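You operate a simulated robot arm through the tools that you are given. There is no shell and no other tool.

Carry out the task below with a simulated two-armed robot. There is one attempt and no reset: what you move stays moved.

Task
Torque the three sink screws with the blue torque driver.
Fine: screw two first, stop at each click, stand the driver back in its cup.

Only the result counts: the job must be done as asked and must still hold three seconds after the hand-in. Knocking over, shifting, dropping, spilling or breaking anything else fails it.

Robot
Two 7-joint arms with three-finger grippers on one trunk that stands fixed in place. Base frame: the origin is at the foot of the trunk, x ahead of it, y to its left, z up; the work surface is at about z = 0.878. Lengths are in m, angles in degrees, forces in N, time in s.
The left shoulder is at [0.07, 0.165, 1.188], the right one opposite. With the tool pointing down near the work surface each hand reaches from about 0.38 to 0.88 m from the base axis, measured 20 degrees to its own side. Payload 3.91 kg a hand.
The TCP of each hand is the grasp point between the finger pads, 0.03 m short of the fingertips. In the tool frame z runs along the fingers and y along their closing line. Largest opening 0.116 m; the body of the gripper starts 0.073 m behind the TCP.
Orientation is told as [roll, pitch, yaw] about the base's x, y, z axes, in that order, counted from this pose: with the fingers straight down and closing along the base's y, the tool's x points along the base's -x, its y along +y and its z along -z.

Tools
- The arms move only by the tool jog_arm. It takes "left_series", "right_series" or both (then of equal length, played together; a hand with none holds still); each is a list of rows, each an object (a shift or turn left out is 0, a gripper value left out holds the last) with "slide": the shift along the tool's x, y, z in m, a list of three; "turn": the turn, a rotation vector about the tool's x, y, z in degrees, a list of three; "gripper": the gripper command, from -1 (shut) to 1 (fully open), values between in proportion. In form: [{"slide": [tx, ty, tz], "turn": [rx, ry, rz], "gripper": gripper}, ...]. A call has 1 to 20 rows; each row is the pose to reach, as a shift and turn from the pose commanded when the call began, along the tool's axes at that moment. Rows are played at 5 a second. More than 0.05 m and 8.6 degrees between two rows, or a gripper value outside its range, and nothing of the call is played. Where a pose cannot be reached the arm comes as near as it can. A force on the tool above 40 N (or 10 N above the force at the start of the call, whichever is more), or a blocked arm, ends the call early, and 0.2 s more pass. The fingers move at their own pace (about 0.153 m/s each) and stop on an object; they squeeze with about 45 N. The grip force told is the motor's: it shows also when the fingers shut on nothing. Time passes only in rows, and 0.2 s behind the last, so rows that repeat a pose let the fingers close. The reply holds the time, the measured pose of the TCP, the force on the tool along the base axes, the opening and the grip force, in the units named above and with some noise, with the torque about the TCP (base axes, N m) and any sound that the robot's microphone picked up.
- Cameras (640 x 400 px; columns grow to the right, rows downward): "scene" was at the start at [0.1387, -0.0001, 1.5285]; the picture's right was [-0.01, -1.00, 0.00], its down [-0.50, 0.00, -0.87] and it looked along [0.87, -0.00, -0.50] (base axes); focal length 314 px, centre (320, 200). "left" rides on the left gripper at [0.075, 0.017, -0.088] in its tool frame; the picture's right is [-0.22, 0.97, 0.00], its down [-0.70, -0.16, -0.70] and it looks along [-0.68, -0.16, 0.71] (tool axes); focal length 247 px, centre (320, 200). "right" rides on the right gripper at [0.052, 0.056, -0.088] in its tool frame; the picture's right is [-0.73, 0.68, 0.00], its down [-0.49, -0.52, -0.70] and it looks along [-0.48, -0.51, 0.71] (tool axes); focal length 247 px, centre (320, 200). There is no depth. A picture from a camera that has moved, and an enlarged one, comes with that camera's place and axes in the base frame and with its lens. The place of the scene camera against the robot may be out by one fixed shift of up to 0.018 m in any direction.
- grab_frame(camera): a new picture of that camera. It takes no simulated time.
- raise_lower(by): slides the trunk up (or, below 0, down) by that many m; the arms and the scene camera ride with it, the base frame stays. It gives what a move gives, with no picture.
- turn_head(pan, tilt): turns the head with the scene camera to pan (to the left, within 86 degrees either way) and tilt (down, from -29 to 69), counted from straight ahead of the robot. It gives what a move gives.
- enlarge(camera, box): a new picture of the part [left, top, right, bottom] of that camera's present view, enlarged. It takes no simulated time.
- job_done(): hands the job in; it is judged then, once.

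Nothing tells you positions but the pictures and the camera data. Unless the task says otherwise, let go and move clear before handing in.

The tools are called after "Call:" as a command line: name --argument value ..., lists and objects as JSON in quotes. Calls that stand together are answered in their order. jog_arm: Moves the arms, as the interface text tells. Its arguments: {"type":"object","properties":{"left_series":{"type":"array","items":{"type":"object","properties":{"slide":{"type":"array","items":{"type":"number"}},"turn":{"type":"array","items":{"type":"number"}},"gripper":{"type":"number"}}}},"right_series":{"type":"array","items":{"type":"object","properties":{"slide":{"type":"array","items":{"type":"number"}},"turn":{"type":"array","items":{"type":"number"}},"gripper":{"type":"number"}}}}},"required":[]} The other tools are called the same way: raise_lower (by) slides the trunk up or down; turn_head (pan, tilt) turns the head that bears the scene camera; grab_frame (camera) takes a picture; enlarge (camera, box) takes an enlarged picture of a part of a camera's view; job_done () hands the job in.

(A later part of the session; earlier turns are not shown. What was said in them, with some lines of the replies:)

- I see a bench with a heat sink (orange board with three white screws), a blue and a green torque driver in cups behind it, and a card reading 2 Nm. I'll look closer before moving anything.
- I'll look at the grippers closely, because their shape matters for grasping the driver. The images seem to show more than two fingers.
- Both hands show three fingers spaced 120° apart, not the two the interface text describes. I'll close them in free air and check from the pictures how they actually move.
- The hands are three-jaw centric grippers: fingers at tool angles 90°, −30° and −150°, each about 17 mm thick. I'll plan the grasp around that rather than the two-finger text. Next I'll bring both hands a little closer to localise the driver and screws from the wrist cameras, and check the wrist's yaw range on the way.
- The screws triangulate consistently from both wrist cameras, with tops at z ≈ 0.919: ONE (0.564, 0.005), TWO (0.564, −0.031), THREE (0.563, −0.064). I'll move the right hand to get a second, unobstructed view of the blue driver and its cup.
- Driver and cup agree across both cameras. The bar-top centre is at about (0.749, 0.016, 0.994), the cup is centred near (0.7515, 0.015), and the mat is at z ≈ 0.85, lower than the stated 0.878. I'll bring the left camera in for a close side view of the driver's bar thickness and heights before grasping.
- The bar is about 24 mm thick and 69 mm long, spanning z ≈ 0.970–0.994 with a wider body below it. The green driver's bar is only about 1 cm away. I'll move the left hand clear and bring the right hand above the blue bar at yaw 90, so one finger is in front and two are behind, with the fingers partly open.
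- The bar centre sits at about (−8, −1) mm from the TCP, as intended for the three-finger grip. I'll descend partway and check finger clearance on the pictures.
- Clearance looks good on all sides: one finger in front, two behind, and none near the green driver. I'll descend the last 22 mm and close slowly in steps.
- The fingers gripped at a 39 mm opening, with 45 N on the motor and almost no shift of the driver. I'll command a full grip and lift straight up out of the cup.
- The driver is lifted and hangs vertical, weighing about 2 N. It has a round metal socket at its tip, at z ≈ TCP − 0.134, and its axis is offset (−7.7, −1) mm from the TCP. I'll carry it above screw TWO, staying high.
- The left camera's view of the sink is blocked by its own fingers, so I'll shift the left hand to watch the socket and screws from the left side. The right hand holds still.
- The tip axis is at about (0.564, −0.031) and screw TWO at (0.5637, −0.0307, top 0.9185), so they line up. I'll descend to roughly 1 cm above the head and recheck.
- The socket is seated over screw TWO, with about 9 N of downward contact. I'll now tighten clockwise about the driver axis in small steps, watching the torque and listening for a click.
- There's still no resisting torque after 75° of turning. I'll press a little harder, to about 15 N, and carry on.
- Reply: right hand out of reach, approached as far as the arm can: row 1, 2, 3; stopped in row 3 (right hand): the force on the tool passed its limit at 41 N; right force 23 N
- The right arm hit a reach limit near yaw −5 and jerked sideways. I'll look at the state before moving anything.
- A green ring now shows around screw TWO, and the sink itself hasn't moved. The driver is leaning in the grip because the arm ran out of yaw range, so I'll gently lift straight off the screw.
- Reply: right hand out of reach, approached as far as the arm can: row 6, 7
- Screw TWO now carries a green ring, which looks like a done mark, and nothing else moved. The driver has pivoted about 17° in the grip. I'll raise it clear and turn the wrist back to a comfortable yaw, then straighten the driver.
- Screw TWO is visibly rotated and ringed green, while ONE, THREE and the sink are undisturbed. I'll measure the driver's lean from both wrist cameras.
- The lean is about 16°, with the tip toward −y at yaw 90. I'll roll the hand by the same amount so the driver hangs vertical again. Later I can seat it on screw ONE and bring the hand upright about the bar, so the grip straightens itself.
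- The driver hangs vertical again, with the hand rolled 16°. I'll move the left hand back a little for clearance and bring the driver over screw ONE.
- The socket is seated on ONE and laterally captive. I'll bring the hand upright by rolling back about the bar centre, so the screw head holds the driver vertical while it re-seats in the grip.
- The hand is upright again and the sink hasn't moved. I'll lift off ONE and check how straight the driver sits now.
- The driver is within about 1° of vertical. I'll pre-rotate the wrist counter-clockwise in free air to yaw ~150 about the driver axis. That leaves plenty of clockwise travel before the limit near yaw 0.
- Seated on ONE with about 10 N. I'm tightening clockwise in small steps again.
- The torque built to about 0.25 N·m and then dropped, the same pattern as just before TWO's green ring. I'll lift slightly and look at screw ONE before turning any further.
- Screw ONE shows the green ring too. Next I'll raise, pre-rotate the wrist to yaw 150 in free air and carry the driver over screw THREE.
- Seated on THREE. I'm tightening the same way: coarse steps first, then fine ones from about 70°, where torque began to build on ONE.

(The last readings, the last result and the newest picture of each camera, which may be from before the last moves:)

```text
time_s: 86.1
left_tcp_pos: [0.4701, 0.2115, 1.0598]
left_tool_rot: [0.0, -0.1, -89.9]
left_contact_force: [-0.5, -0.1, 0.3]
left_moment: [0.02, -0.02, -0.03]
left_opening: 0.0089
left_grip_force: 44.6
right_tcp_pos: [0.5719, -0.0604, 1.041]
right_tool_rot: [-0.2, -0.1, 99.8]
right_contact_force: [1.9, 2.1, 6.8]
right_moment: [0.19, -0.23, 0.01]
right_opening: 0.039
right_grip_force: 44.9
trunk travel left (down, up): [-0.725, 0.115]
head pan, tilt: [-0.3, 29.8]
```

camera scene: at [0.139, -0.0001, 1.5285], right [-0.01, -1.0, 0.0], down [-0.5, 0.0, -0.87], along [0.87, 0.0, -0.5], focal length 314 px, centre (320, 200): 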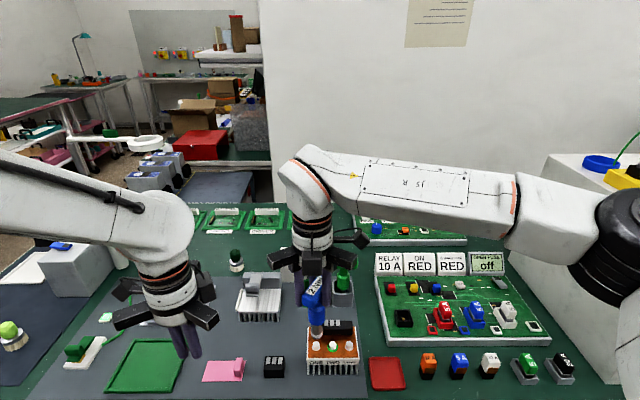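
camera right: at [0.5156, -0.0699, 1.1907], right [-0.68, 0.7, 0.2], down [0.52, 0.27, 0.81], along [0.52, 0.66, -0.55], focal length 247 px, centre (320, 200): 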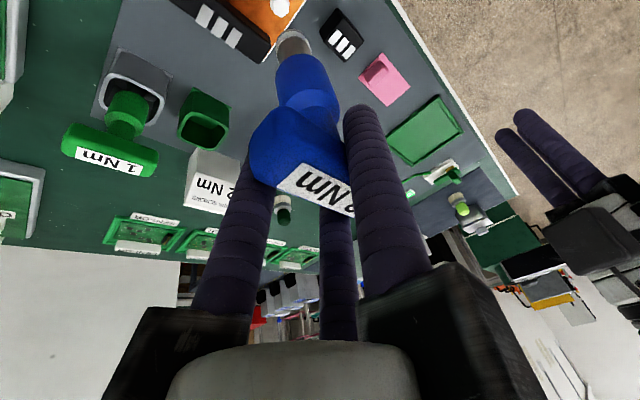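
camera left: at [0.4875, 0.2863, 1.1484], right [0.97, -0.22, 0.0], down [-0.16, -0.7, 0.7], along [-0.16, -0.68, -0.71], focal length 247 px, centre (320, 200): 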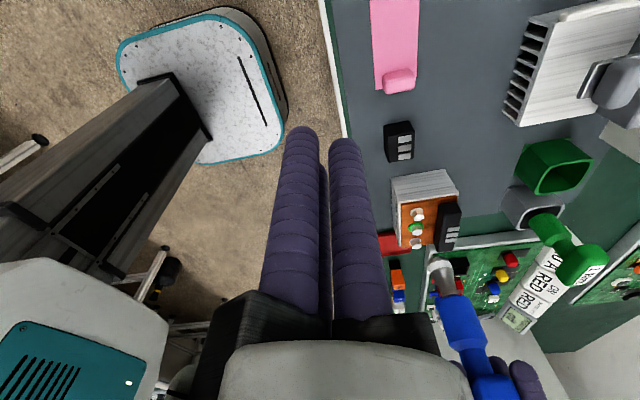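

Call:
jog_arm --right_series '[{"slide": [0.00032, -5e-05, 0.0003], "turn": [0, 0, 2.5]}, {"slide": [0.00064, -0.0001, 0.0003], "turn": [0, 0, 5]}, {"slide": [0.00097, -0.00012, 0.0003], "turn": [0, 0, 7.5]}]'

```text
time_s: 86.9
left_tcp_pos: [0.4718, 0.2113, 1.06]
left_tool_rot: [0.1, 0.0, -89.9]
left_contact_force: [-0.2, 0.0, 0.1]
left_moment: [0.01, -0.01, 0.03]
left_opening: 0.0089
left_grip_force: 44.7
right_tcp_pos: [0.5709, -0.0614, 1.0395]
right_tool_rot: [-0.2, -0.1, 92.4]
right_contact_force: [2.4, 2.3, 6.3]
right_moment: [0.25, -0.13, -0.01]
right_opening: 0.0389
right_grip_force: 45.2
trunk travel left (down, up): [-0.725, 0.115]
head pan, tilt: [-0.3, 29.8]
```

Call:
jog_arm --right_series '[{"slide": [0.00032, -5e-05, 0.0003], "turn": [0, 0, 2.5]}, {"slide": [0.00064, -0.0001, 0.0003], "turn": [0, 0, 5]}, {"slide": [0.00097, -0.00012, 0.0003], "turn": [0, 0, 7.5]}]'

```text
time_s: 87.7
left_tcp_pos: [0.4707, 0.2109, 1.0613]
left_tool_rot: [0.1, 0.0, -90.0]
left_contact_force: [-0.6, 0.0, 1.0]
left_moment: [0.02, 0.05, 0.02]
left_opening: 0.0089
left_grip_force: 45.2
right_tcp_pos: [0.5723, -0.0631, 1.0404]
right_tool_rot: [-0.2, -0.1, 84.8]
right_contact_force: [1.0, 0.1, 6.4]
right_moment: [0.05, -0.05, -0.03]
right_opening: 0.0389
right_grip_force: 44.8
trunk travel left (down, up): [-0.725, 0.115]
head pan, tilt: [-0.3, 29.8]
```

Call:
jog_arm --right_series '[{"slide": [0.00032, -5e-05, 0.0003], "turn": [0, 0, 2.5]}, {"slide": [0.00064, -0.0001, 0.0003], "turn": [0, 0, 5]}]'

```text
time_s: 88.3
left_tcp_pos: [0.4705, 0.2111, 1.0604]
left_tool_rot: [0.0, -0.1, -90.1]
left_contact_force: [0.8, -0.2, 0.3]
left_moment: [0.01, 0.01, 0.02]
left_opening: 0.009
left_grip_force: 44.5
right_tcp_pos: [0.5701, -0.0645, 1.0399]
right_tool_rot: [-0.2, -0.3, 79.9]
right_contact_force: [2.8, 0.0, 9.3]
right_moment: [-0.06, -0.19, 0.0]
right_opening: 0.0388
right_grip_force: 45.0
trunk travel left (down, up): [-0.725, 0.115]
head pan, tilt: [-0.3, 29.8]
```

Call:
jog_arm --right_series '[{"slide": [0.00026, -4e-05, 0], "turn": [0, 0, 2]}, {"slide": [0.00051, -8e-05, 0], "turn": [0, 0, 4]}]'

```text
time_s: 88.9
left_tcp_pos: [0.47, 0.2102, 1.0606]
left_tool_rot: [0.1, 0.0, -90.0]
left_contact_force: [-0.6, -0.2, -0.3]
left_moment: [0.0, 0.01, 0.0]
left_opening: 0.0091
left_grip_force: 44.6
right_tcp_pos: [0.5712, -0.0644, 1.0402]
right_tool_rot: [-0.2, -0.2, 75.8]
right_contact_force: [2.1, -0.1, 8.9]
right_moment: [-0.03, -0.18, 0.04]
right_opening: 0.0389
right_grip_force: 45.1
trunk travel left (down, up): [-0.725, 0.115]
head pan, tilt: [-0.3, 29.8]
```

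Call:
jog_arm --right_series '[{"slide": [0.00019, -3e-05, 0], "turn": [0, 0, 1.5]}, {"slide": [0.00038, -6e-05, 0], "turn": [0, 0, 3]}]'

```text
time_s: 89.5
left_tcp_pos: [0.4692, 0.2114, 1.0598]
left_tool_rot: [0.0, 0.0, -90.0]
left_contact_force: [0.2, 0.4, 0.6]
left_moment: [0.0, -0.01, -0.02]
left_opening: 0.0091
left_grip_force: 44.6
right_tcp_pos: [0.5708, -0.0653, 1.0402]
right_tool_rot: [-0.2, -0.2, 72.8]
right_contact_force: [1.9, 0.4, 9.5]
right_moment: [0.04, -0.05, 0.08]
right_opening: 0.039
right_grip_force: 44.8
trunk travel left (down, up): [-0.725, 0.115]
head pan, tilt: [-0.3, 29.8]
```

Call:
jog_arm --right_series '[{"slide": [0.00019, -3e-05, 0], "turn": [0, 0, 1.5]}, {"slide": [0.00038, -6e-05, 0], "turn": [0, 0, 3]}]'

```text
time_s: 90.1
left_tcp_pos: [0.47, 0.2106, 1.0605]
left_tool_rot: [0.1, 0.0, -90.1]
left_contact_force: [-0.3, -0.1, -0.4]
left_moment: [-0.01, 0.03, -0.01]
left_opening: 0.009
left_grip_force: 44.4
right_tcp_pos: [0.5696, -0.0654, 1.0407]
right_tool_rot: [-0.2, -0.2, 69.8]
right_contact_force: [1.1, 0.0, 12.9]
right_moment: [0.0, -0.11, 0.13]
right_opening: 0.0389
right_grip_force: 44.9
trunk travel left (down, up): [-0.725, 0.115]
head pan, tilt: [-0.3, 29.8]
```

Call:
jog_arm --right_series '[{"slide": [0.00019, -3e-05, 0], "turn": [0, 0, 1.5]}, {"slide": [0.00038, -6e-05, 0], "turn": [0, 0, 3]}]'

```text
time_s: 90.7
left_tcp_pos: [0.4704, 0.2107, 1.0592]
left_tool_rot: [0.1, 0.0, -90.0]
left_contact_force: [0.2, 0.2, 0.6]
left_moment: [-0.01, 0.01, 0.02]
left_opening: 0.0089
left_grip_force: 45.6
right_tcp_pos: [0.5706, -0.0666, 1.0391]
right_tool_rot: [-0.2, -0.2, 66.9]
right_contact_force: [1.0, -0.7, 13.3]
right_moment: [-0.11, -0.04, 0.16]
right_opening: 0.0391
right_grip_force: 45.0
trunk travel left (down, up): [-0.725, 0.115]
head pan, tilt: [-0.3, 29.8]
```

Call:
jog_arm --right_series '[{"slide": [0.00013, -2e-05, 0], "turn": [0, 0, 1]}, {"slide": [0.00026, -4e-05, 0], "turn": [0, 0, 2]}]'

```text
time_s: 91.3
left_tcp_pos: [0.4695, 0.2113, 1.0605]
left_tool_rot: [0.1, 0.0, -90.0]
left_contact_force: [-0.3, 0.7, 0.5]
left_moment: [-0.01, 0.01, 0.01]
left_opening: 0.0089
left_grip_force: 44.6
right_tcp_pos: [0.5715, -0.0652, 1.0396]
right_tool_rot: [-0.1, -0.2, 64.9]
right_contact_force: [-0.7, -1.2, 10.8]
right_moment: [-0.03, 0.2, 0.26]
right_opening: 0.0391
right_grip_force: 45.4
trunk travel left (down, up): [-0.725, 0.115]
head pan, tilt: [-0.3, 29.8]
```

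Call:
jog_arm --right_series '[{"slide": [0.00013, -2e-05, 0], "turn": [0, 0, 1]}, {"slide": [0.00026, -4e-05, 0], "turn": [0, 0, 2]}]'

```text
time_s: 91.9
left_tcp_pos: [0.4707, 0.2123, 1.0607]
left_tool_rot: [0.2, 0.0, -90.0]
left_contact_force: [-0.4, 0.8, 0.3]
left_moment: [0.0, 0.01, -0.03]
left_opening: 0.0088
left_grip_force: 45.4
right_tcp_pos: [0.5707, -0.0655, 1.0398]
right_tool_rot: [0.0, -0.2, 62.8]
right_contact_force: [-0.2, 0.5, 10.6]
right_moment: [0.12, 0.12, 0.05]
right_opening: 0.0391
right_grip_force: 45.1
trunk travel left (down, up): [-0.725, 0.115]
head pan, tilt: [-0.3, 29.8]
```

The torque dropped from 0.26 to 0.05 N·m, the same release signature. I'll stop here, lift off and inspect all three screws.

Call:
jog_arm --right_series '[{"slide": [0, 0, -0.003]}, {"slide": [0, 0, -0.008]}, {"slide": [0, 0, -0.016]}, {"slide": [0, 0, -0.028]}, {"slide": [0, 0, -0.045]}, {"slide": [0, 0, -0.06]}, {"slide": [0, 0, -0.06]}]'

Call:
enlarge --camera "scene" --box '[290, 290, 390, 370]'

Call:
enlarge --camera "left" --box '[380, 170, 540, 310]'

Call:
enlarge --camera "right" --box '[250, 0, 390, 120]'

```text
time_s: 93.5
left_tcp_pos: [0.4712, 0.2107, 1.0598]
left_tool_rot: [-0.1, 0.1, -90.0]
left_contact_force: [-0.1, 0.1, -0.1]
left_moment: [0.01, -0.03, 0.01]
left_opening: 0.009
left_grip_force: 44.3
right_tcp_pos: [0.5693, -0.0667, 1.1003]
right_tool_rot: [-0.1, -0.3, 62.9]
right_contact_force: [0.5, 0.6, -3.2]
right_moment: [-0.01, -0.02, 0.0]
right_opening: 0.0388
right_grip_force: 45.2
trunk travel left (down, up): [-0.725, 0.115]
head pan, tilt: [-0.3, 29.8]
```

```text
5.00 times, centred on (340, 330) of scene
camera zoom: at [0.1392, -0.0003, 1.5285], right [-0.01, -1.0, 0.0], down [-0.5, 0.0, -0.87], along [0.87, 0.0, -0.5], focal length 1572 px, centre (220, -450)
```

zoom: 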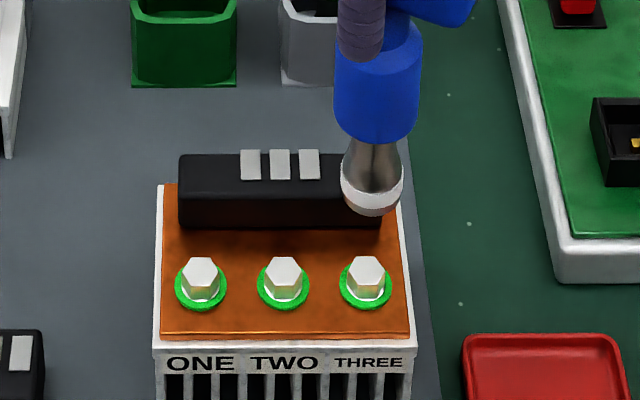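

```text
2.86 times, centred on (460, 240) of left
camera zoom: at [0.4873, 0.2867, 1.1483], right [0.97, -0.22, 0.0], down [-0.16, -0.7, 0.7], along [-0.16, -0.68, -0.71], focal length 706 px, centre (-80, 86)
```

zoom: 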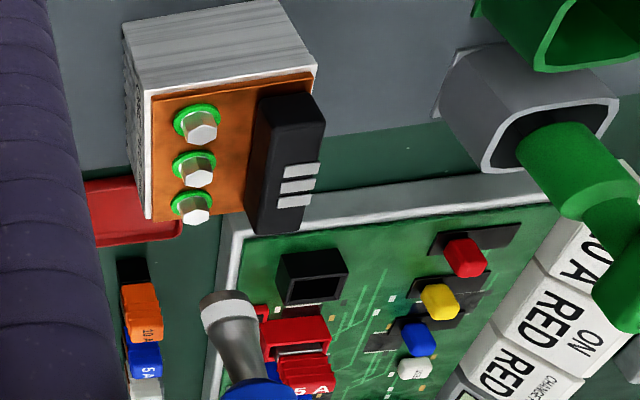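

```text
3.33 times, centred on (320, 60) of right
camera zoom: at [0.4958, -0.0879, 1.1885], right [-0.27, 0.96, 0.0], down [0.69, 0.19, 0.7], along [0.68, 0.19, -0.71], focal length 823 px, centre (320, 667)
```

zoom: 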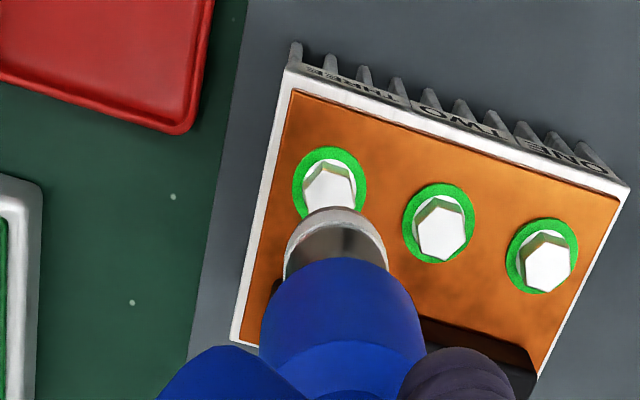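

All three screws now carry green rings. Next I'll return the driver to its cup: raise, turn back to yaw 90 so the bar lines up as it originally stood, shift sideways first, then travel to above the cup.

Call:
jog_arm --right_series '[{"slide": [0, 0, -0.015]}, {"slide": [-0.0185, 0.0095, -0.03], "turn": [0, 0, -7]}, {"slide": [-0.037, 0.019, -0.035], "turn": [0, 0, -14]}, {"slide": [-0.0556, 0.0284, -0.035], "turn": [0, 0, -21]}, {"slide": [-0.0741, 0.0379, -0.035], "turn": [0, 0, -27.1]}, {"slide": [-0.0912, 0.0045, -0.035], "turn": [0, 0, -27.1]}, {"slide": [-0.1083, -0.0289, -0.035], "turn": [0, 0, -27.1]}, {"slide": [-0.1254, -0.0624, -0.035], "turn": [0, 0, -27.1]}, {"slide": [-0.1425, -0.0958, -0.035], "turn": [0, 0, -27.1]}, {"slide": [-0.1596, -0.1292, -0.035], "turn": [0, 0, -27.1]}, {"slide": [-0.1596, -0.1292, -0.035], "turn": [0, 0, -27.1]}]'

Call:
enlarge --camera "scene" --box '[250, 160, 390, 320]'

Call:
enlarge --camera "right" --box '[250, 0, 390, 120]'

Call:
grab_frame --camera "left"

```text
time_s: 95.9
left_tcp_pos: [0.4706, 0.2087, 1.0616]
left_tool_rot: [0.0, 0.1, -90.0]
left_contact_force: [-0.9, -1.0, 0.4]
left_moment: [0.05, -0.01, 0.03]
left_opening: 0.0093
left_grip_force: 45.1
right_tcp_pos: [0.7591, 0.0148, 1.1366]
right_tool_rot: [-0.2, -0.3, 89.9]
right_contact_force: [-0.5, -0.2, -0.9]
right_moment: [0.07, -0.03, -0.02]
right_opening: 0.0388
right_grip_force: 44.6
trunk travel left (down, up): [-0.725, 0.115]
head pan, tilt: [-0.3, 29.8]
```

```text
2.50 times, centred on (320, 240) of scene
camera zoom: at [0.1382, -0.0027, 1.5286], right [-0.01, -1.0, 0.0], down [-0.5, 0.0, -0.87], along [0.87, 0.0, -0.5], focal length 786 px, centre (320, 100)
```

zoom: 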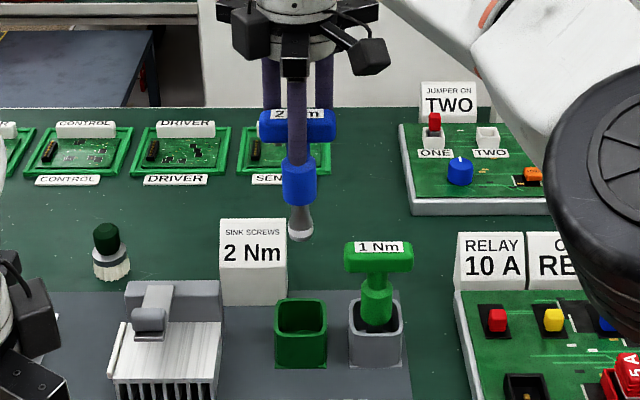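

```text
3.33 times, centred on (320, 60) of right
camera zoom: at [0.7025, -0.0389, 1.2258], right [-0.68, 0.73, 0.0], down [0.52, 0.48, 0.7], along [0.51, 0.48, -0.71], focal length 823 px, centre (320, 667)
```

zoom: 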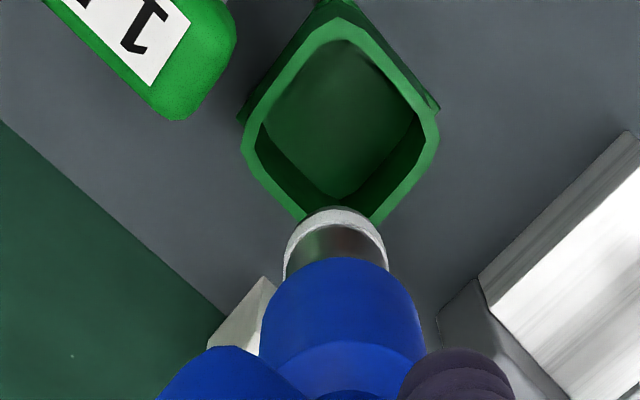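

```text
taken
camera left: at [0.4866, 0.2848, 1.1492], right [0.97, -0.22, 0.0], down [-0.16, -0.7, 0.7], along [-0.16, -0.68, -0.72], focal length 247 px, centre (320, 200)
```

left: 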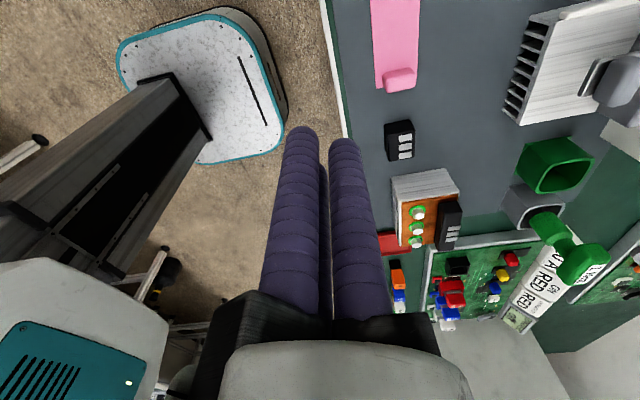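

Call:
jog_arm --right_series '[{"slide": [0, 0, 0]}, {"slide": [0, 0, 0]}, {"slide": [0, 0, 0]}]'

Call:
enlarge --camera "right" --box '[250, 0, 390, 120]'

Call:
enlarge --camera "scene" --box '[270, 230, 370, 320]'

```text
time_s: 96.7
left_tcp_pos: [0.471, 0.2115, 1.058]
left_tool_rot: [0.0, 0.1, -90.1]
left_contact_force: [-0.6, -0.2, -0.4]
left_moment: [-0.05, 0.01, 0.0]
left_opening: 0.0086
left_grip_force: 45.1
right_tcp_pos: [0.76, 0.0168, 1.136]
right_tool_rot: [-0.3, -0.2, 89.8]
right_contact_force: [0.0, -0.3, -1.3]
right_moment: [-0.02, -0.02, 0.02]
right_opening: 0.0391
right_grip_force: 45.3
trunk travel left (down, up): [-0.725, 0.115]
head pan, tilt: [-0.3, 29.8]
```

```text
3.33 times, centred on (320, 60) of right
camera zoom: at [0.7032, -0.0364, 1.2254], right [-0.68, 0.73, 0.0], down [0.52, 0.48, 0.7], along [0.51, 0.48, -0.71], focal length 823 px, centre (320, 667)
```

zoom: 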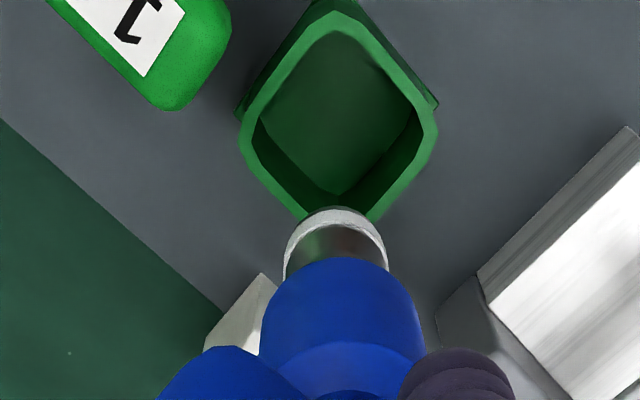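

```text
4.44 times, centred on (320, 275) of scene
camera zoom: at [0.1392, 0.0003, 1.5285], right [-0.01, -1.0, 0.0], down [-0.5, 0.0, -0.87], along [0.87, -0.01, -0.5], focal length 1397 px, centre (320, -133)
```

zoom: 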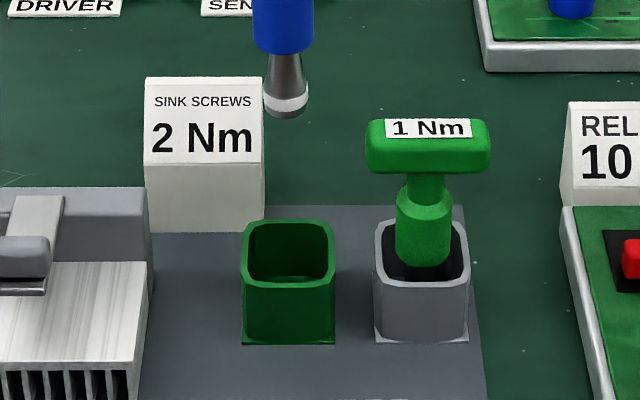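

Settled above the cup; the tip is about 2 mm too far forward. I'll correct that and descend to just above the rim.

Call:
jog_arm --right_series '[{"slide": [0, 0.0011, 0.02]}, {"slide": [0, 0.0023, 0.04]}, {"slide": [0, 0.0023, 0.06]}, {"slide": [0, 0.0023, 0.078]}, {"slide": [0, 0.0023, 0.092]}, {"slide": [0, 0.0023, 0.098]}, {"slide": [0, 0.0023, 0.098]}, {"slide": [0, 0.0023, 0.098]}]'

Call:
enlarge --camera "right" --box '[250, 0, 390, 120]'

Call:
enlarge --camera "scene" --box '[270, 230, 370, 320]'

Call:
enlarge --camera "left" --box '[490, 100, 630, 260]'

```text
time_s: 98.5
left_tcp_pos: [0.4714, 0.2095, 1.0589]
left_tool_rot: [0.0, 0.0, -90.0]
left_contact_force: [-0.4, -0.8, 0.1]
left_moment: [0.0, 0.0, 0.01]
left_opening: 0.0092
left_grip_force: 45.1
right_tcp_pos: [0.7563, 0.0174, 1.0366]
right_tool_rot: [-0.1, -0.1, 90.1]
right_contact_force: [-0.9, 0.1, -2.5]
right_moment: [-0.01, 0.01, -0.01]
right_opening: 0.0389
right_grip_force: 44.7
trunk travel left (down, up): [-0.725, 0.115]
head pan, tilt: [-0.3, 29.8]
```

```text
3.33 times, centred on (320, 60) of right
camera zoom: at [0.6996, -0.0363, 1.1249], right [-0.68, 0.73, 0.0], down [0.52, 0.48, 0.7], along [0.51, 0.48, -0.71], focal length 823 px, centre (320, 667)
```

zoom: 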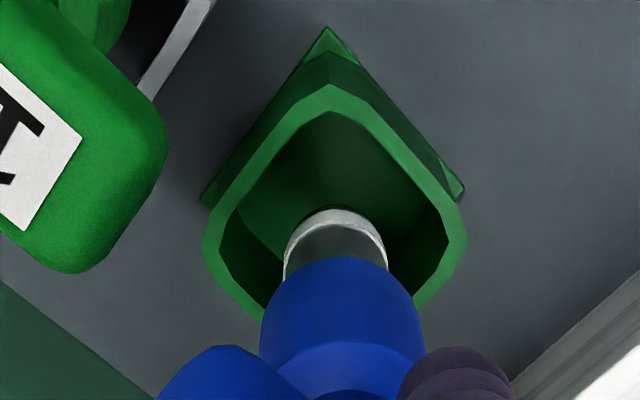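

```text
4.44 times, centred on (320, 275) of scene
camera zoom: at [0.1391, 0.0, 1.5285], right [-0.01, -1.0, 0.0], down [-0.5, 0.0, -0.87], along [0.87, -0.01, -0.5], focal length 1397 px, centre (320, -133)
```

zoom: 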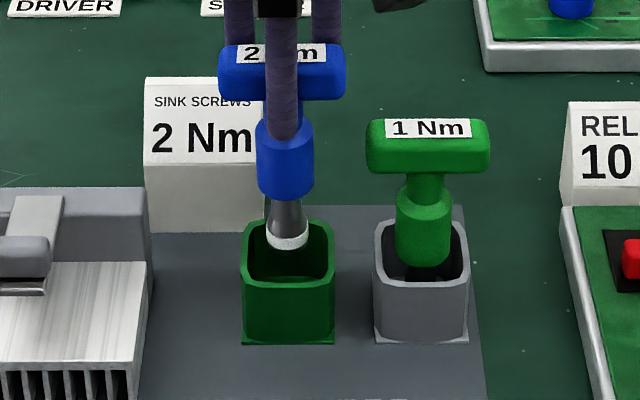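

```text
2.50 times, centred on (560, 180) of left
camera zoom: at [0.4872, 0.2869, 1.1483], right [0.97, -0.22, 0.0], down [-0.16, -0.7, 0.7], along [-0.16, -0.68, -0.71], focal length 617 px, centre (-280, 250)
```

zoom: 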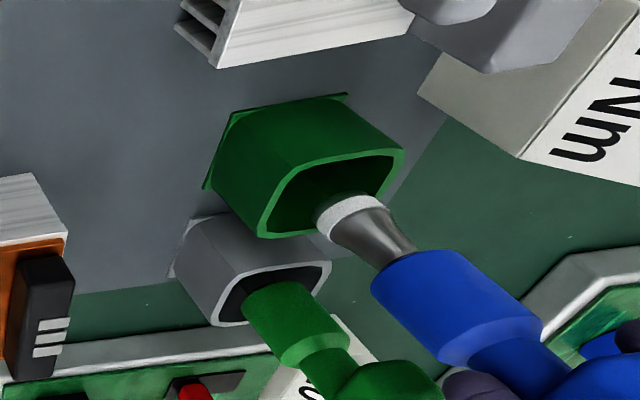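

Aligned in all three views. I'll lower into the cup, slowly near the bottom.

Call:
jog_arm --right_series '[{"slide": [0, 0, 0.01]}, {"slide": [0, 0, 0.02]}, {"slide": [0, 0, 0.03]}, {"slide": [0, 0, 0.038]}, {"slide": [0, 0, 0.045]}, {"slide": [0, 0, 0.045]}]'

Call:
enlarge --camera "scene" --box '[270, 230, 370, 320]'

Call:
enlarge --camera "right" --box '[230, 0, 410, 150]'

```text
time_s: 99.9
left_tcp_pos: [0.4695, 0.2114, 1.0601]
left_tool_rot: [-0.1, 0.0, -89.9]
left_contact_force: [-0.1, -0.3, 0.2]
left_moment: [-0.04, 0.01, -0.03]
left_opening: 0.009
left_grip_force: 44.5
right_tcp_pos: [0.757, 0.0166, 0.9929]
right_tool_rot: [-0.2, -0.1, 89.8]
right_contact_force: [0.1, 0.5, -1.5]
right_moment: [-0.03, -0.03, 0.0]
right_opening: 0.039
right_grip_force: 45.0
trunk travel left (down, up): [-0.725, 0.115]
head pan, tilt: [-0.3, 29.8]
```

```text
4.44 times, centred on (320, 275) of scene
camera zoom: at [0.1389, 0.0, 1.5285], right [-0.01, -1.0, 0.0], down [-0.5, 0.0, -0.87], along [0.87, -0.01, -0.5], focal length 1397 px, centre (320, -133)
```

zoom: 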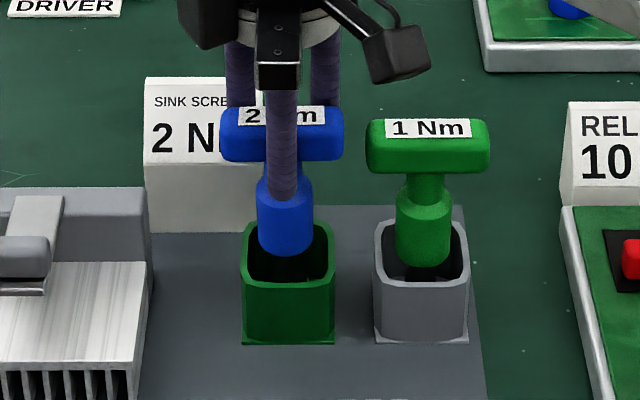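

```text
2.67 times, centred on (320, 75) of right
camera zoom: at [0.7002, -0.0358, 1.0809], right [-0.68, 0.73, 0.0], down [0.52, 0.48, 0.7], along [0.52, 0.48, -0.71], focal length 659 px, centre (320, 533)
```

zoom: 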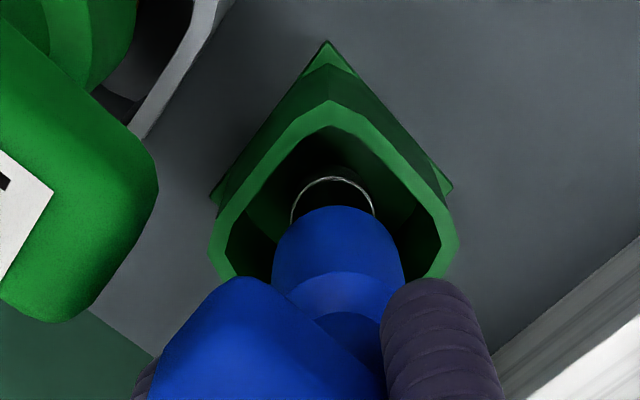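

Call:
jog_arm --right_series '[{"slide": [0, 0, 0.003]}, {"slide": [0, 0, 0.006]}, {"slide": [0, 0, 0.008]}, {"slide": [0, 0, 0.008]}]'

```text
time_s: 100.9
left_tcp_pos: [0.4706, 0.2111, 1.0595]
left_tool_rot: [0.0, 0.0, -89.9]
left_contact_force: [0.2, 0.8, 0.3]
left_moment: [-0.03, 0.02, -0.02]
left_opening: 0.0091
left_grip_force: 45.2
right_tcp_pos: [0.7583, 0.0164, 0.9827]
right_tool_rot: [-0.1, -0.1, 90.0]
right_contact_force: [0.1, 0.2, -1.6]
right_moment: [0.02, 0.0, -0.02]
right_opening: 0.0388
right_grip_force: 45.4
trunk travel left (down, up): [-0.725, 0.115]
head pan, tilt: [-0.3, 29.8]
```

Call:
jog_arm --right_series '[{"slide": [0, 0, 0.0008]}, {"slide": [0, 0, 0.0015]}, {"slide": [0, 0, 0.0015]}]'

Call:
enlarge --camera "scene" --box '[270, 230, 370, 320]'

```text
time_s: 101.7
left_tcp_pos: [0.4712, 0.2108, 1.0593]
left_tool_rot: [0.0, 0.0, -90.0]
left_contact_force: [-0.9, -0.8, 0.1]
left_moment: [-0.02, -0.03, 0.03]
left_opening: 0.009
left_grip_force: 45.2
right_tcp_pos: [0.7574, 0.0178, 0.9824]
right_tool_rot: [-0.3, -0.2, 90.1]
right_contact_force: [0.5, 1.7, -0.6]
right_moment: [0.08, -0.05, 0.02]
right_opening: 0.0389
right_grip_force: 45.1
trunk travel left (down, up): [-0.725, 0.115]
head pan, tilt: [-0.3, 29.8]
```

```text
4.44 times, centred on (320, 275) of scene
camera zoom: at [0.1389, 0.0, 1.5286], right [-0.01, -1.0, 0.0], down [-0.5, 0.0, -0.87], along [0.87, 0.0, -0.5], focal length 1397 px, centre (320, -133)
```

zoom: 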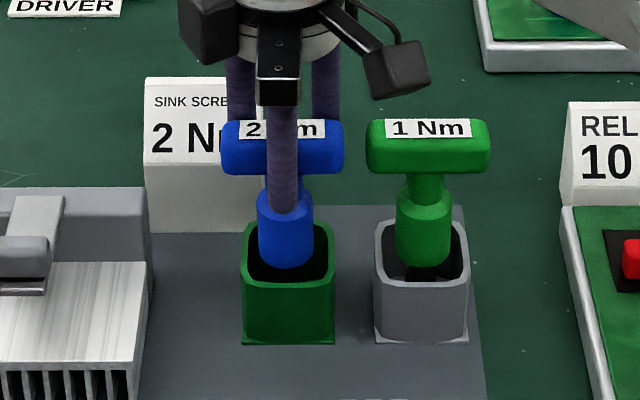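

Call:
jog_arm --right_series '[{"slide": [0, 0, 0.0005]}, {"slide": [0, 0, 0.0008]}, {"slide": [0, 0, 0.0008]}]'

Call:
enlarge --camera "right" --box '[230, 0, 410, 200]'

Call:
enlarge --camera "left" --box '[490, 100, 630, 260]'

```text
time_s: 102.5
left_tcp_pos: [0.4708, 0.2113, 1.0598]
left_tool_rot: [0.0, 0.0, -90.0]
left_contact_force: [-0.5, 0.1, -0.2]
left_moment: [0.01, 0.03, -0.01]
left_opening: 0.0092
left_grip_force: 44.7
right_tcp_pos: [0.7547, 0.0158, 0.983]
right_tool_rot: [-0.4, -0.2, 89.9]
right_contact_force: [2.9, 1.0, 6.6]
right_moment: [0.22, -0.33, -0.03]
right_opening: 0.0388
right_grip_force: 45.4
trunk travel left (down, up): [-0.725, 0.115]
head pan, tilt: [-0.3, 29.8]
```

```text
2.00 times, centred on (320, 100) of right
camera zoom: at [0.6987, -0.0363, 1.0713], right [-0.68, 0.73, 0.0], down [0.52, 0.48, 0.7], along [0.52, 0.48, -0.71], focal length 494 px, centre (320, 400)
```

zoom: 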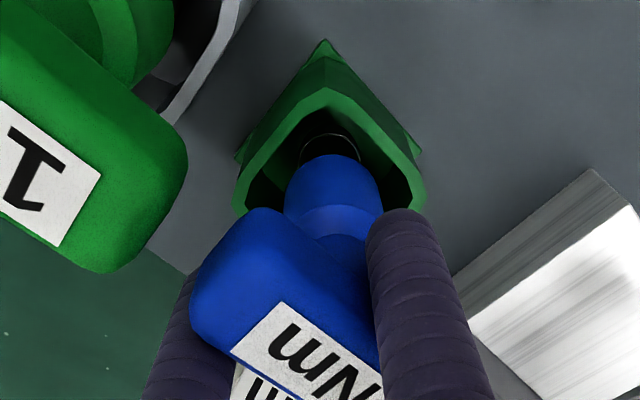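

```text
2.50 times, centred on (560, 180) of left
camera zoom: at [0.4865, 0.287, 1.1488], right [0.97, -0.22, 0.0], down [-0.16, -0.7, 0.7], along [-0.16, -0.68, -0.71], focal length 617 px, centre (-280, 250)
```

zoom: 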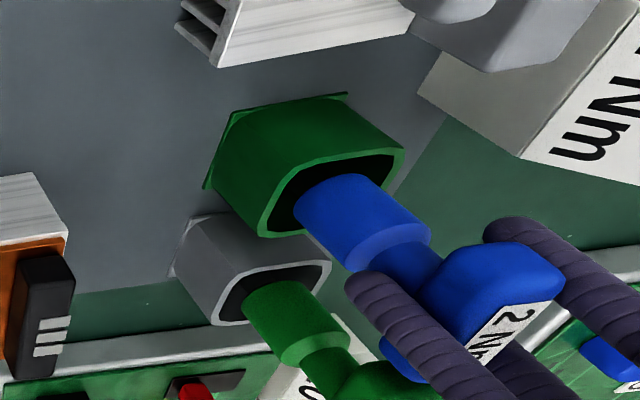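

The driver rests on the cup floor. I'll ease the preload and open the fingers gradually.

Call:
jog_arm --right_series '[{"slide": [0, 0, -0.0006]}, {"slide": [0, 0, -0.0006], "gripper": -0.3}, {"slide": [0, 0, -0.0006], "gripper": -0.28}, {"slide": [0, 0, -0.0006], "gripper": -0.28}]'

Call:
enlarge --camera "scene" --box '[270, 230, 370, 320]'

Call:
enlarge --camera "left" --box '[490, 100, 630, 260]'

```text
time_s: 103.5
left_tcp_pos: [0.4707, 0.211, 1.0605]
left_tool_rot: [0.2, 0.0, -90.1]
left_contact_force: [-1.0, 0.1, 0.3]
left_moment: [-0.02, 0.05, 0.0]
left_opening: 0.009
left_grip_force: 44.8
right_tcp_pos: [0.7552, 0.0168, 0.9821]
right_tool_rot: [-0.2, -0.1, 90.0]
right_contact_force: [-1.0, 0.3, 0.1]
right_moment: [-0.02, -0.03, -0.01]
right_opening: 0.042
right_grip_force: 0.2
trunk travel left (down, up): [-0.725, 0.115]
head pan, tilt: [-0.3, 29.8]
```

```text
4.44 times, centred on (320, 275) of scene
camera zoom: at [0.1389, -0.0001, 1.5285], right [-0.01, -1.0, 0.0], down [-0.5, 0.0, -0.87], along [0.87, -0.01, -0.5], focal length 1397 px, centre (320, -133)
```

zoom: 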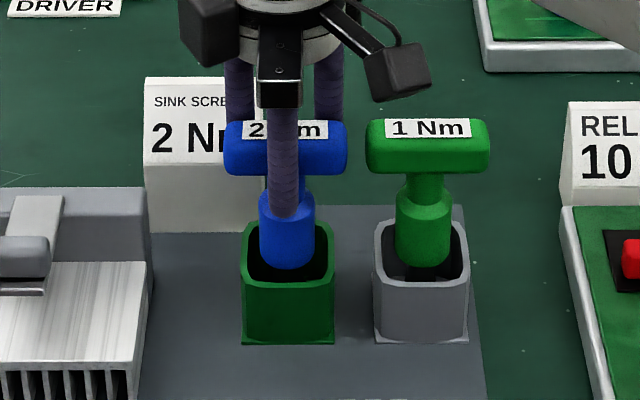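

```text
2.50 times, centred on (560, 180) of left
camera zoom: at [0.4871, 0.2868, 1.1484], right [0.97, -0.22, 0.0], down [-0.16, -0.7, 0.7], along [-0.16, -0.68, -0.71], focal length 617 px, centre (-280, 250)
```

zoom: 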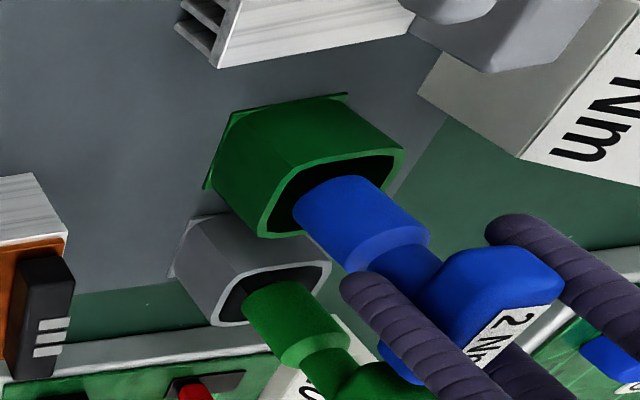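

The driver settled upright on its own, with its bar exactly where it stood originally. I'll open wider and retreat straight up.

Call:
jog_arm --right_series '[{"gripper": -0.15}, {"gripper": 0.05}, {"gripper": 0.25}, {"gripper": 0.3}, {"gripper": 0.3}]'

Call:
enlarge --camera "scene" --box '[270, 230, 370, 320]'

Call:
enlarge --camera "right" --box '[200, 0, 440, 240]'

Call:
enlarge --camera "left" --box '[490, 100, 630, 260]'

```text
time_s: 104.7
left_tcp_pos: [0.4704, 0.2107, 1.0593]
left_tool_rot: [0.0, 0.0, -90.1]
left_contact_force: [0.6, -0.2, -0.3]
left_moment: [0.04, 0.01, 0.0]
left_opening: 0.0087
left_grip_force: 45.2
right_tcp_pos: [0.7555, 0.0166, 0.982]
right_tool_rot: [-0.2, -0.1, 90.0]
right_contact_force: [0.8, 0.1, -0.7]
right_moment: [0.01, 0.01, 0.03]
right_opening: 0.0756
right_grip_force: 0.1
trunk travel left (down, up): [-0.725, 0.115]
head pan, tilt: [-0.3, 29.8]
```

```text
4.44 times, centred on (320, 275) of scene
camera zoom: at [0.1388, 0.0, 1.5285], right [-0.01, -1.0, 0.0], down [-0.5, 0.0, -0.87], along [0.87, -0.01, -0.5], focal length 1397 px, centre (320, -133)
```

zoom: 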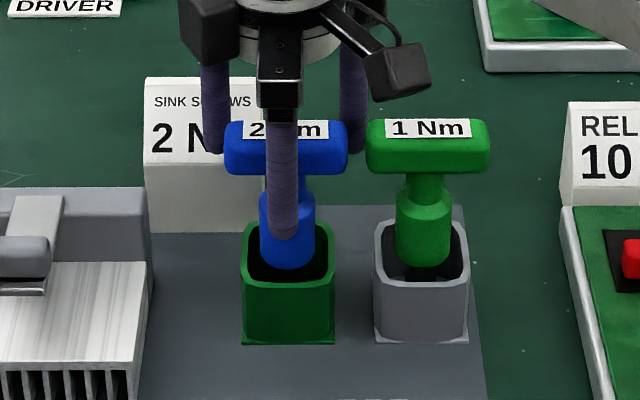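

```text
1.67 times, centred on (320, 120) of right
camera zoom: at [0.6989, -0.0364, 1.0709], right [-0.68, 0.73, 0.0], down [0.52, 0.48, 0.7], along [0.51, 0.48, -0.71], focal length 412 px, centre (320, 333)
```

zoom: 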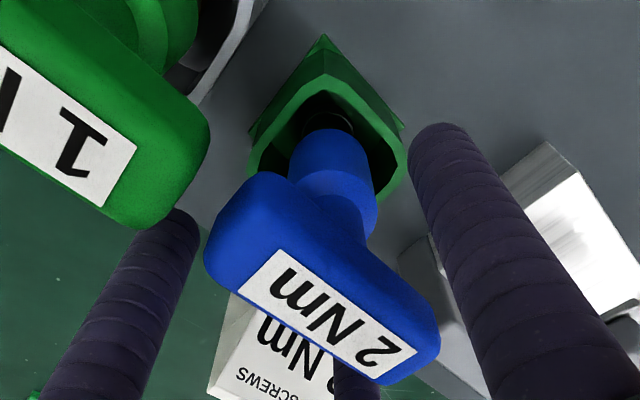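

```text
2.50 times, centred on (560, 180) of left
camera zoom: at [0.487, 0.2869, 1.1485], right [0.97, -0.22, 0.0], down [-0.16, -0.7, 0.7], along [-0.16, -0.68, -0.71], focal length 617 px, centre (-280, 250)
```

zoom: 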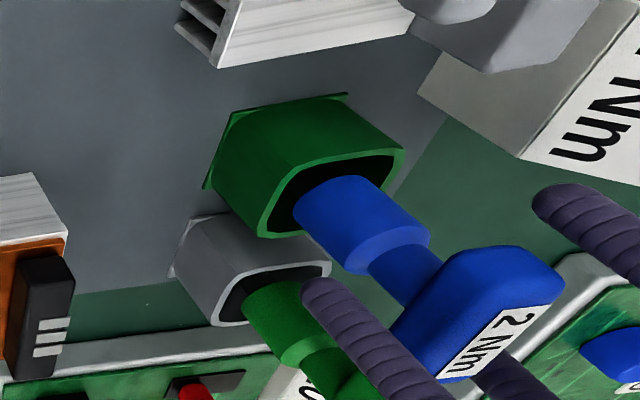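

Fingers are clear on all sides and the driver is upright. I'll lift straight up and then move the hand away.

Call:
jog_arm --right_series '[{"slide": [0, 0, -0.012]}, {"slide": [0, 0, -0.026]}, {"slide": [0, 0, -0.042]}, {"slide": [0, 0, -0.06]}, {"slide": [0, 0, -0.08]}, {"slide": [0, 0, -0.1]}, {"slide": [0, 0, -0.12]}, {"slide": [0, 0, -0.14]}, {"slide": [0.04, 0.02, -0.15]}, {"slide": [0.08, 0.04, -0.15]}, {"slide": [0.12, 0.06, -0.15]}, {"slide": [0.16, 0.08, -0.15]}, {"slide": [0.2, 0.1, -0.15]}, {"slide": [0.2, 0.1, -0.15]}]'

Call:
grab_frame --camera "scene"

Call:
enlarge --camera "scene" --box '[260, 230, 380, 380]'

Call:
enlarge --camera "left" --box '[490, 100, 630, 260]'

```text
time_s: 107.7
left_tcp_pos: [0.4711, 0.2108, 1.0599]
left_tool_rot: [0.1, -0.1, -90.0]
left_contact_force: [-0.3, 0.1, 0.5]
left_moment: [-0.01, 0.01, 0.01]
left_opening: 0.0092
left_grip_force: 45.3
right_tcp_pos: [0.6547, -0.1818, 1.1327]
right_tool_rot: [-0.1, 0.0, 90.0]
right_contact_force: [0.9, 0.3, 0.1]
right_moment: [-0.06, 0.03, 0.0]
right_opening: 0.0752
right_grip_force: 0.1
trunk travel left (down, up): [-0.725, 0.115]
head pan, tilt: [-0.3, 29.8]
```

```text
taken
camera scene: at [0.1395, 0.0016, 1.5284], right [-0.01, -1.0, 0.0], down [-0.5, 0.0, -0.87], along [0.87, -0.01, -0.5], focal length 314 px, centre (320, 200)
```

scene: 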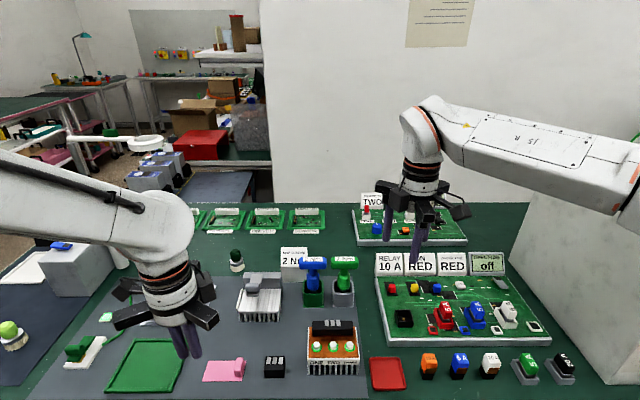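

```text
2.67 times, centred on (320, 305) of scene
camera zoom: at [0.1395, 0.0016, 1.5284], right [-0.01, -1.0, 0.0], down [-0.5, 0.0, -0.87], along [0.87, -0.01, -0.5], focal length 838 px, centre (320, -80)
```

zoom: 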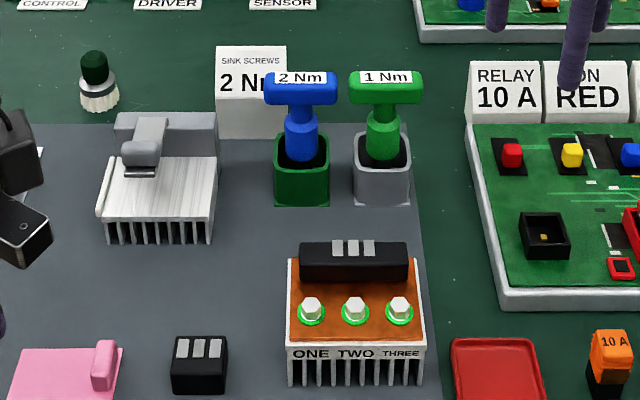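

```text
2.50 times, centred on (560, 180) of left
camera zoom: at [0.4875, 0.2882, 1.1479], right [0.97, -0.22, 0.0], down [-0.16, -0.7, 0.7], along [-0.16, -0.68, -0.71], focal length 617 px, centre (-280, 250)
```

zoom: 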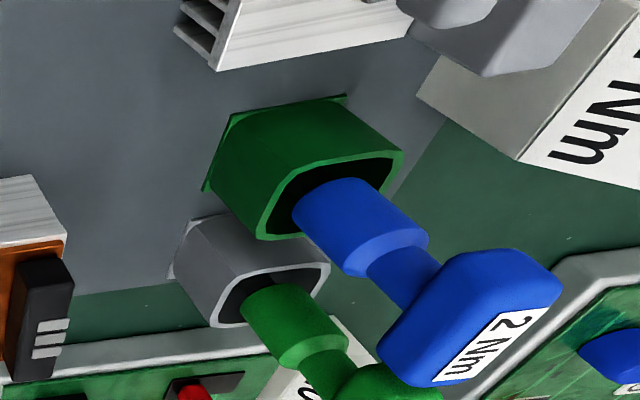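

Call:
enlarge --camera "scene" --box '[300, 310, 380, 370]'

Call:
enlarge --camera "left" --box '[370, 160, 470, 260]'

```text
6.67 times, centred on (340, 340) of scene
camera zoom: at [0.1395, 0.0016, 1.5284], right [-0.01, -1.0, 0.0], down [-0.5, 0.0, -0.87], along [0.87, -0.01, -0.5], focal length 2095 px, centre (187, -733)
```

zoom: 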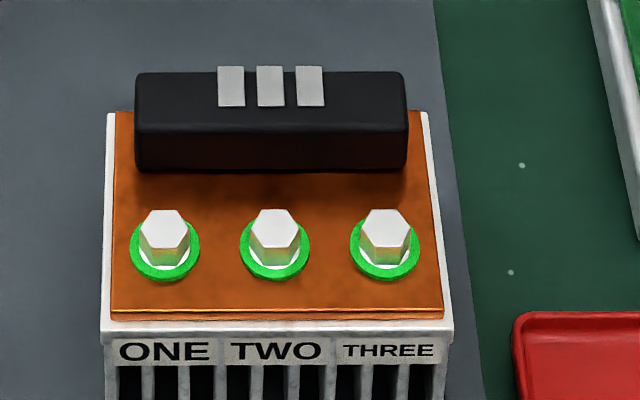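

```text
4.00 times, centred on (420, 210) of left
camera zoom: at [0.4875, 0.2882, 1.1479], right [0.97, -0.22, 0.0], down [-0.16, -0.7, 0.7], along [-0.16, -0.68, -0.71], focal length 988 px, centre (-80, 160)
```

zoom: 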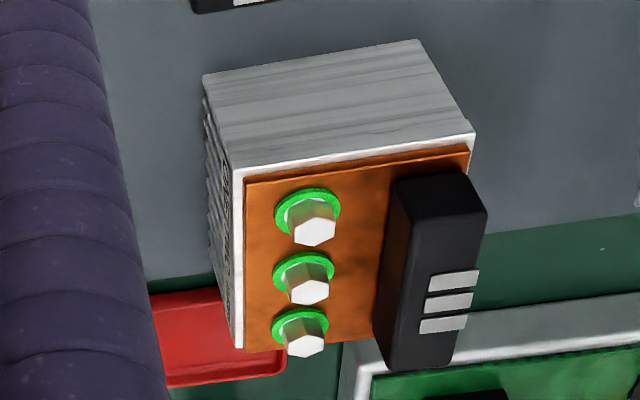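

All three screws carry identical green rings and end at the same hex angle. The blue driver stands upright in its cup, nothing else looks moved, and both hands are clear, so I'm handing in.

Call:
job_done

```text
The job is handed in.
```

I torqued all three sink screws with the blue 2 Nm driver, screw two first, then one, then three. The driver is back in its cup, and I've handed the job in. The hand-in gave no verdict.

- **Clicks:** the microphone never reported a click. I stopped each screw on other signs instead. On ONE and THREE the torque built to about 0.25 N·m and then dropped, both between 85° and 91° of turn, and I stopped there. All three screws now show a green ring, which I took as the done mark, and their heads ended at the same angle. The measured torque never came near 2 Nm, so I can't confirm that figure from the readings.
- **Screw two:** the right arm ran out of wrist rotation at the end of this screw and jerked sideways, ending the move on the force limit. The driver leaned about 16° in the grip. TWO probably turned about 7° past its release point, but its ring and head angle match the others.
- **Straightening the driver:** I straightened it by seating it on screw one before tightening that screw, with up to 13 N of side load. In the pictures the sink didn't move.
- **Driver and surroundings:** the driver stands upright where it started. In the pictures nothing else looks shifted or knocked over, and both hands are clear.
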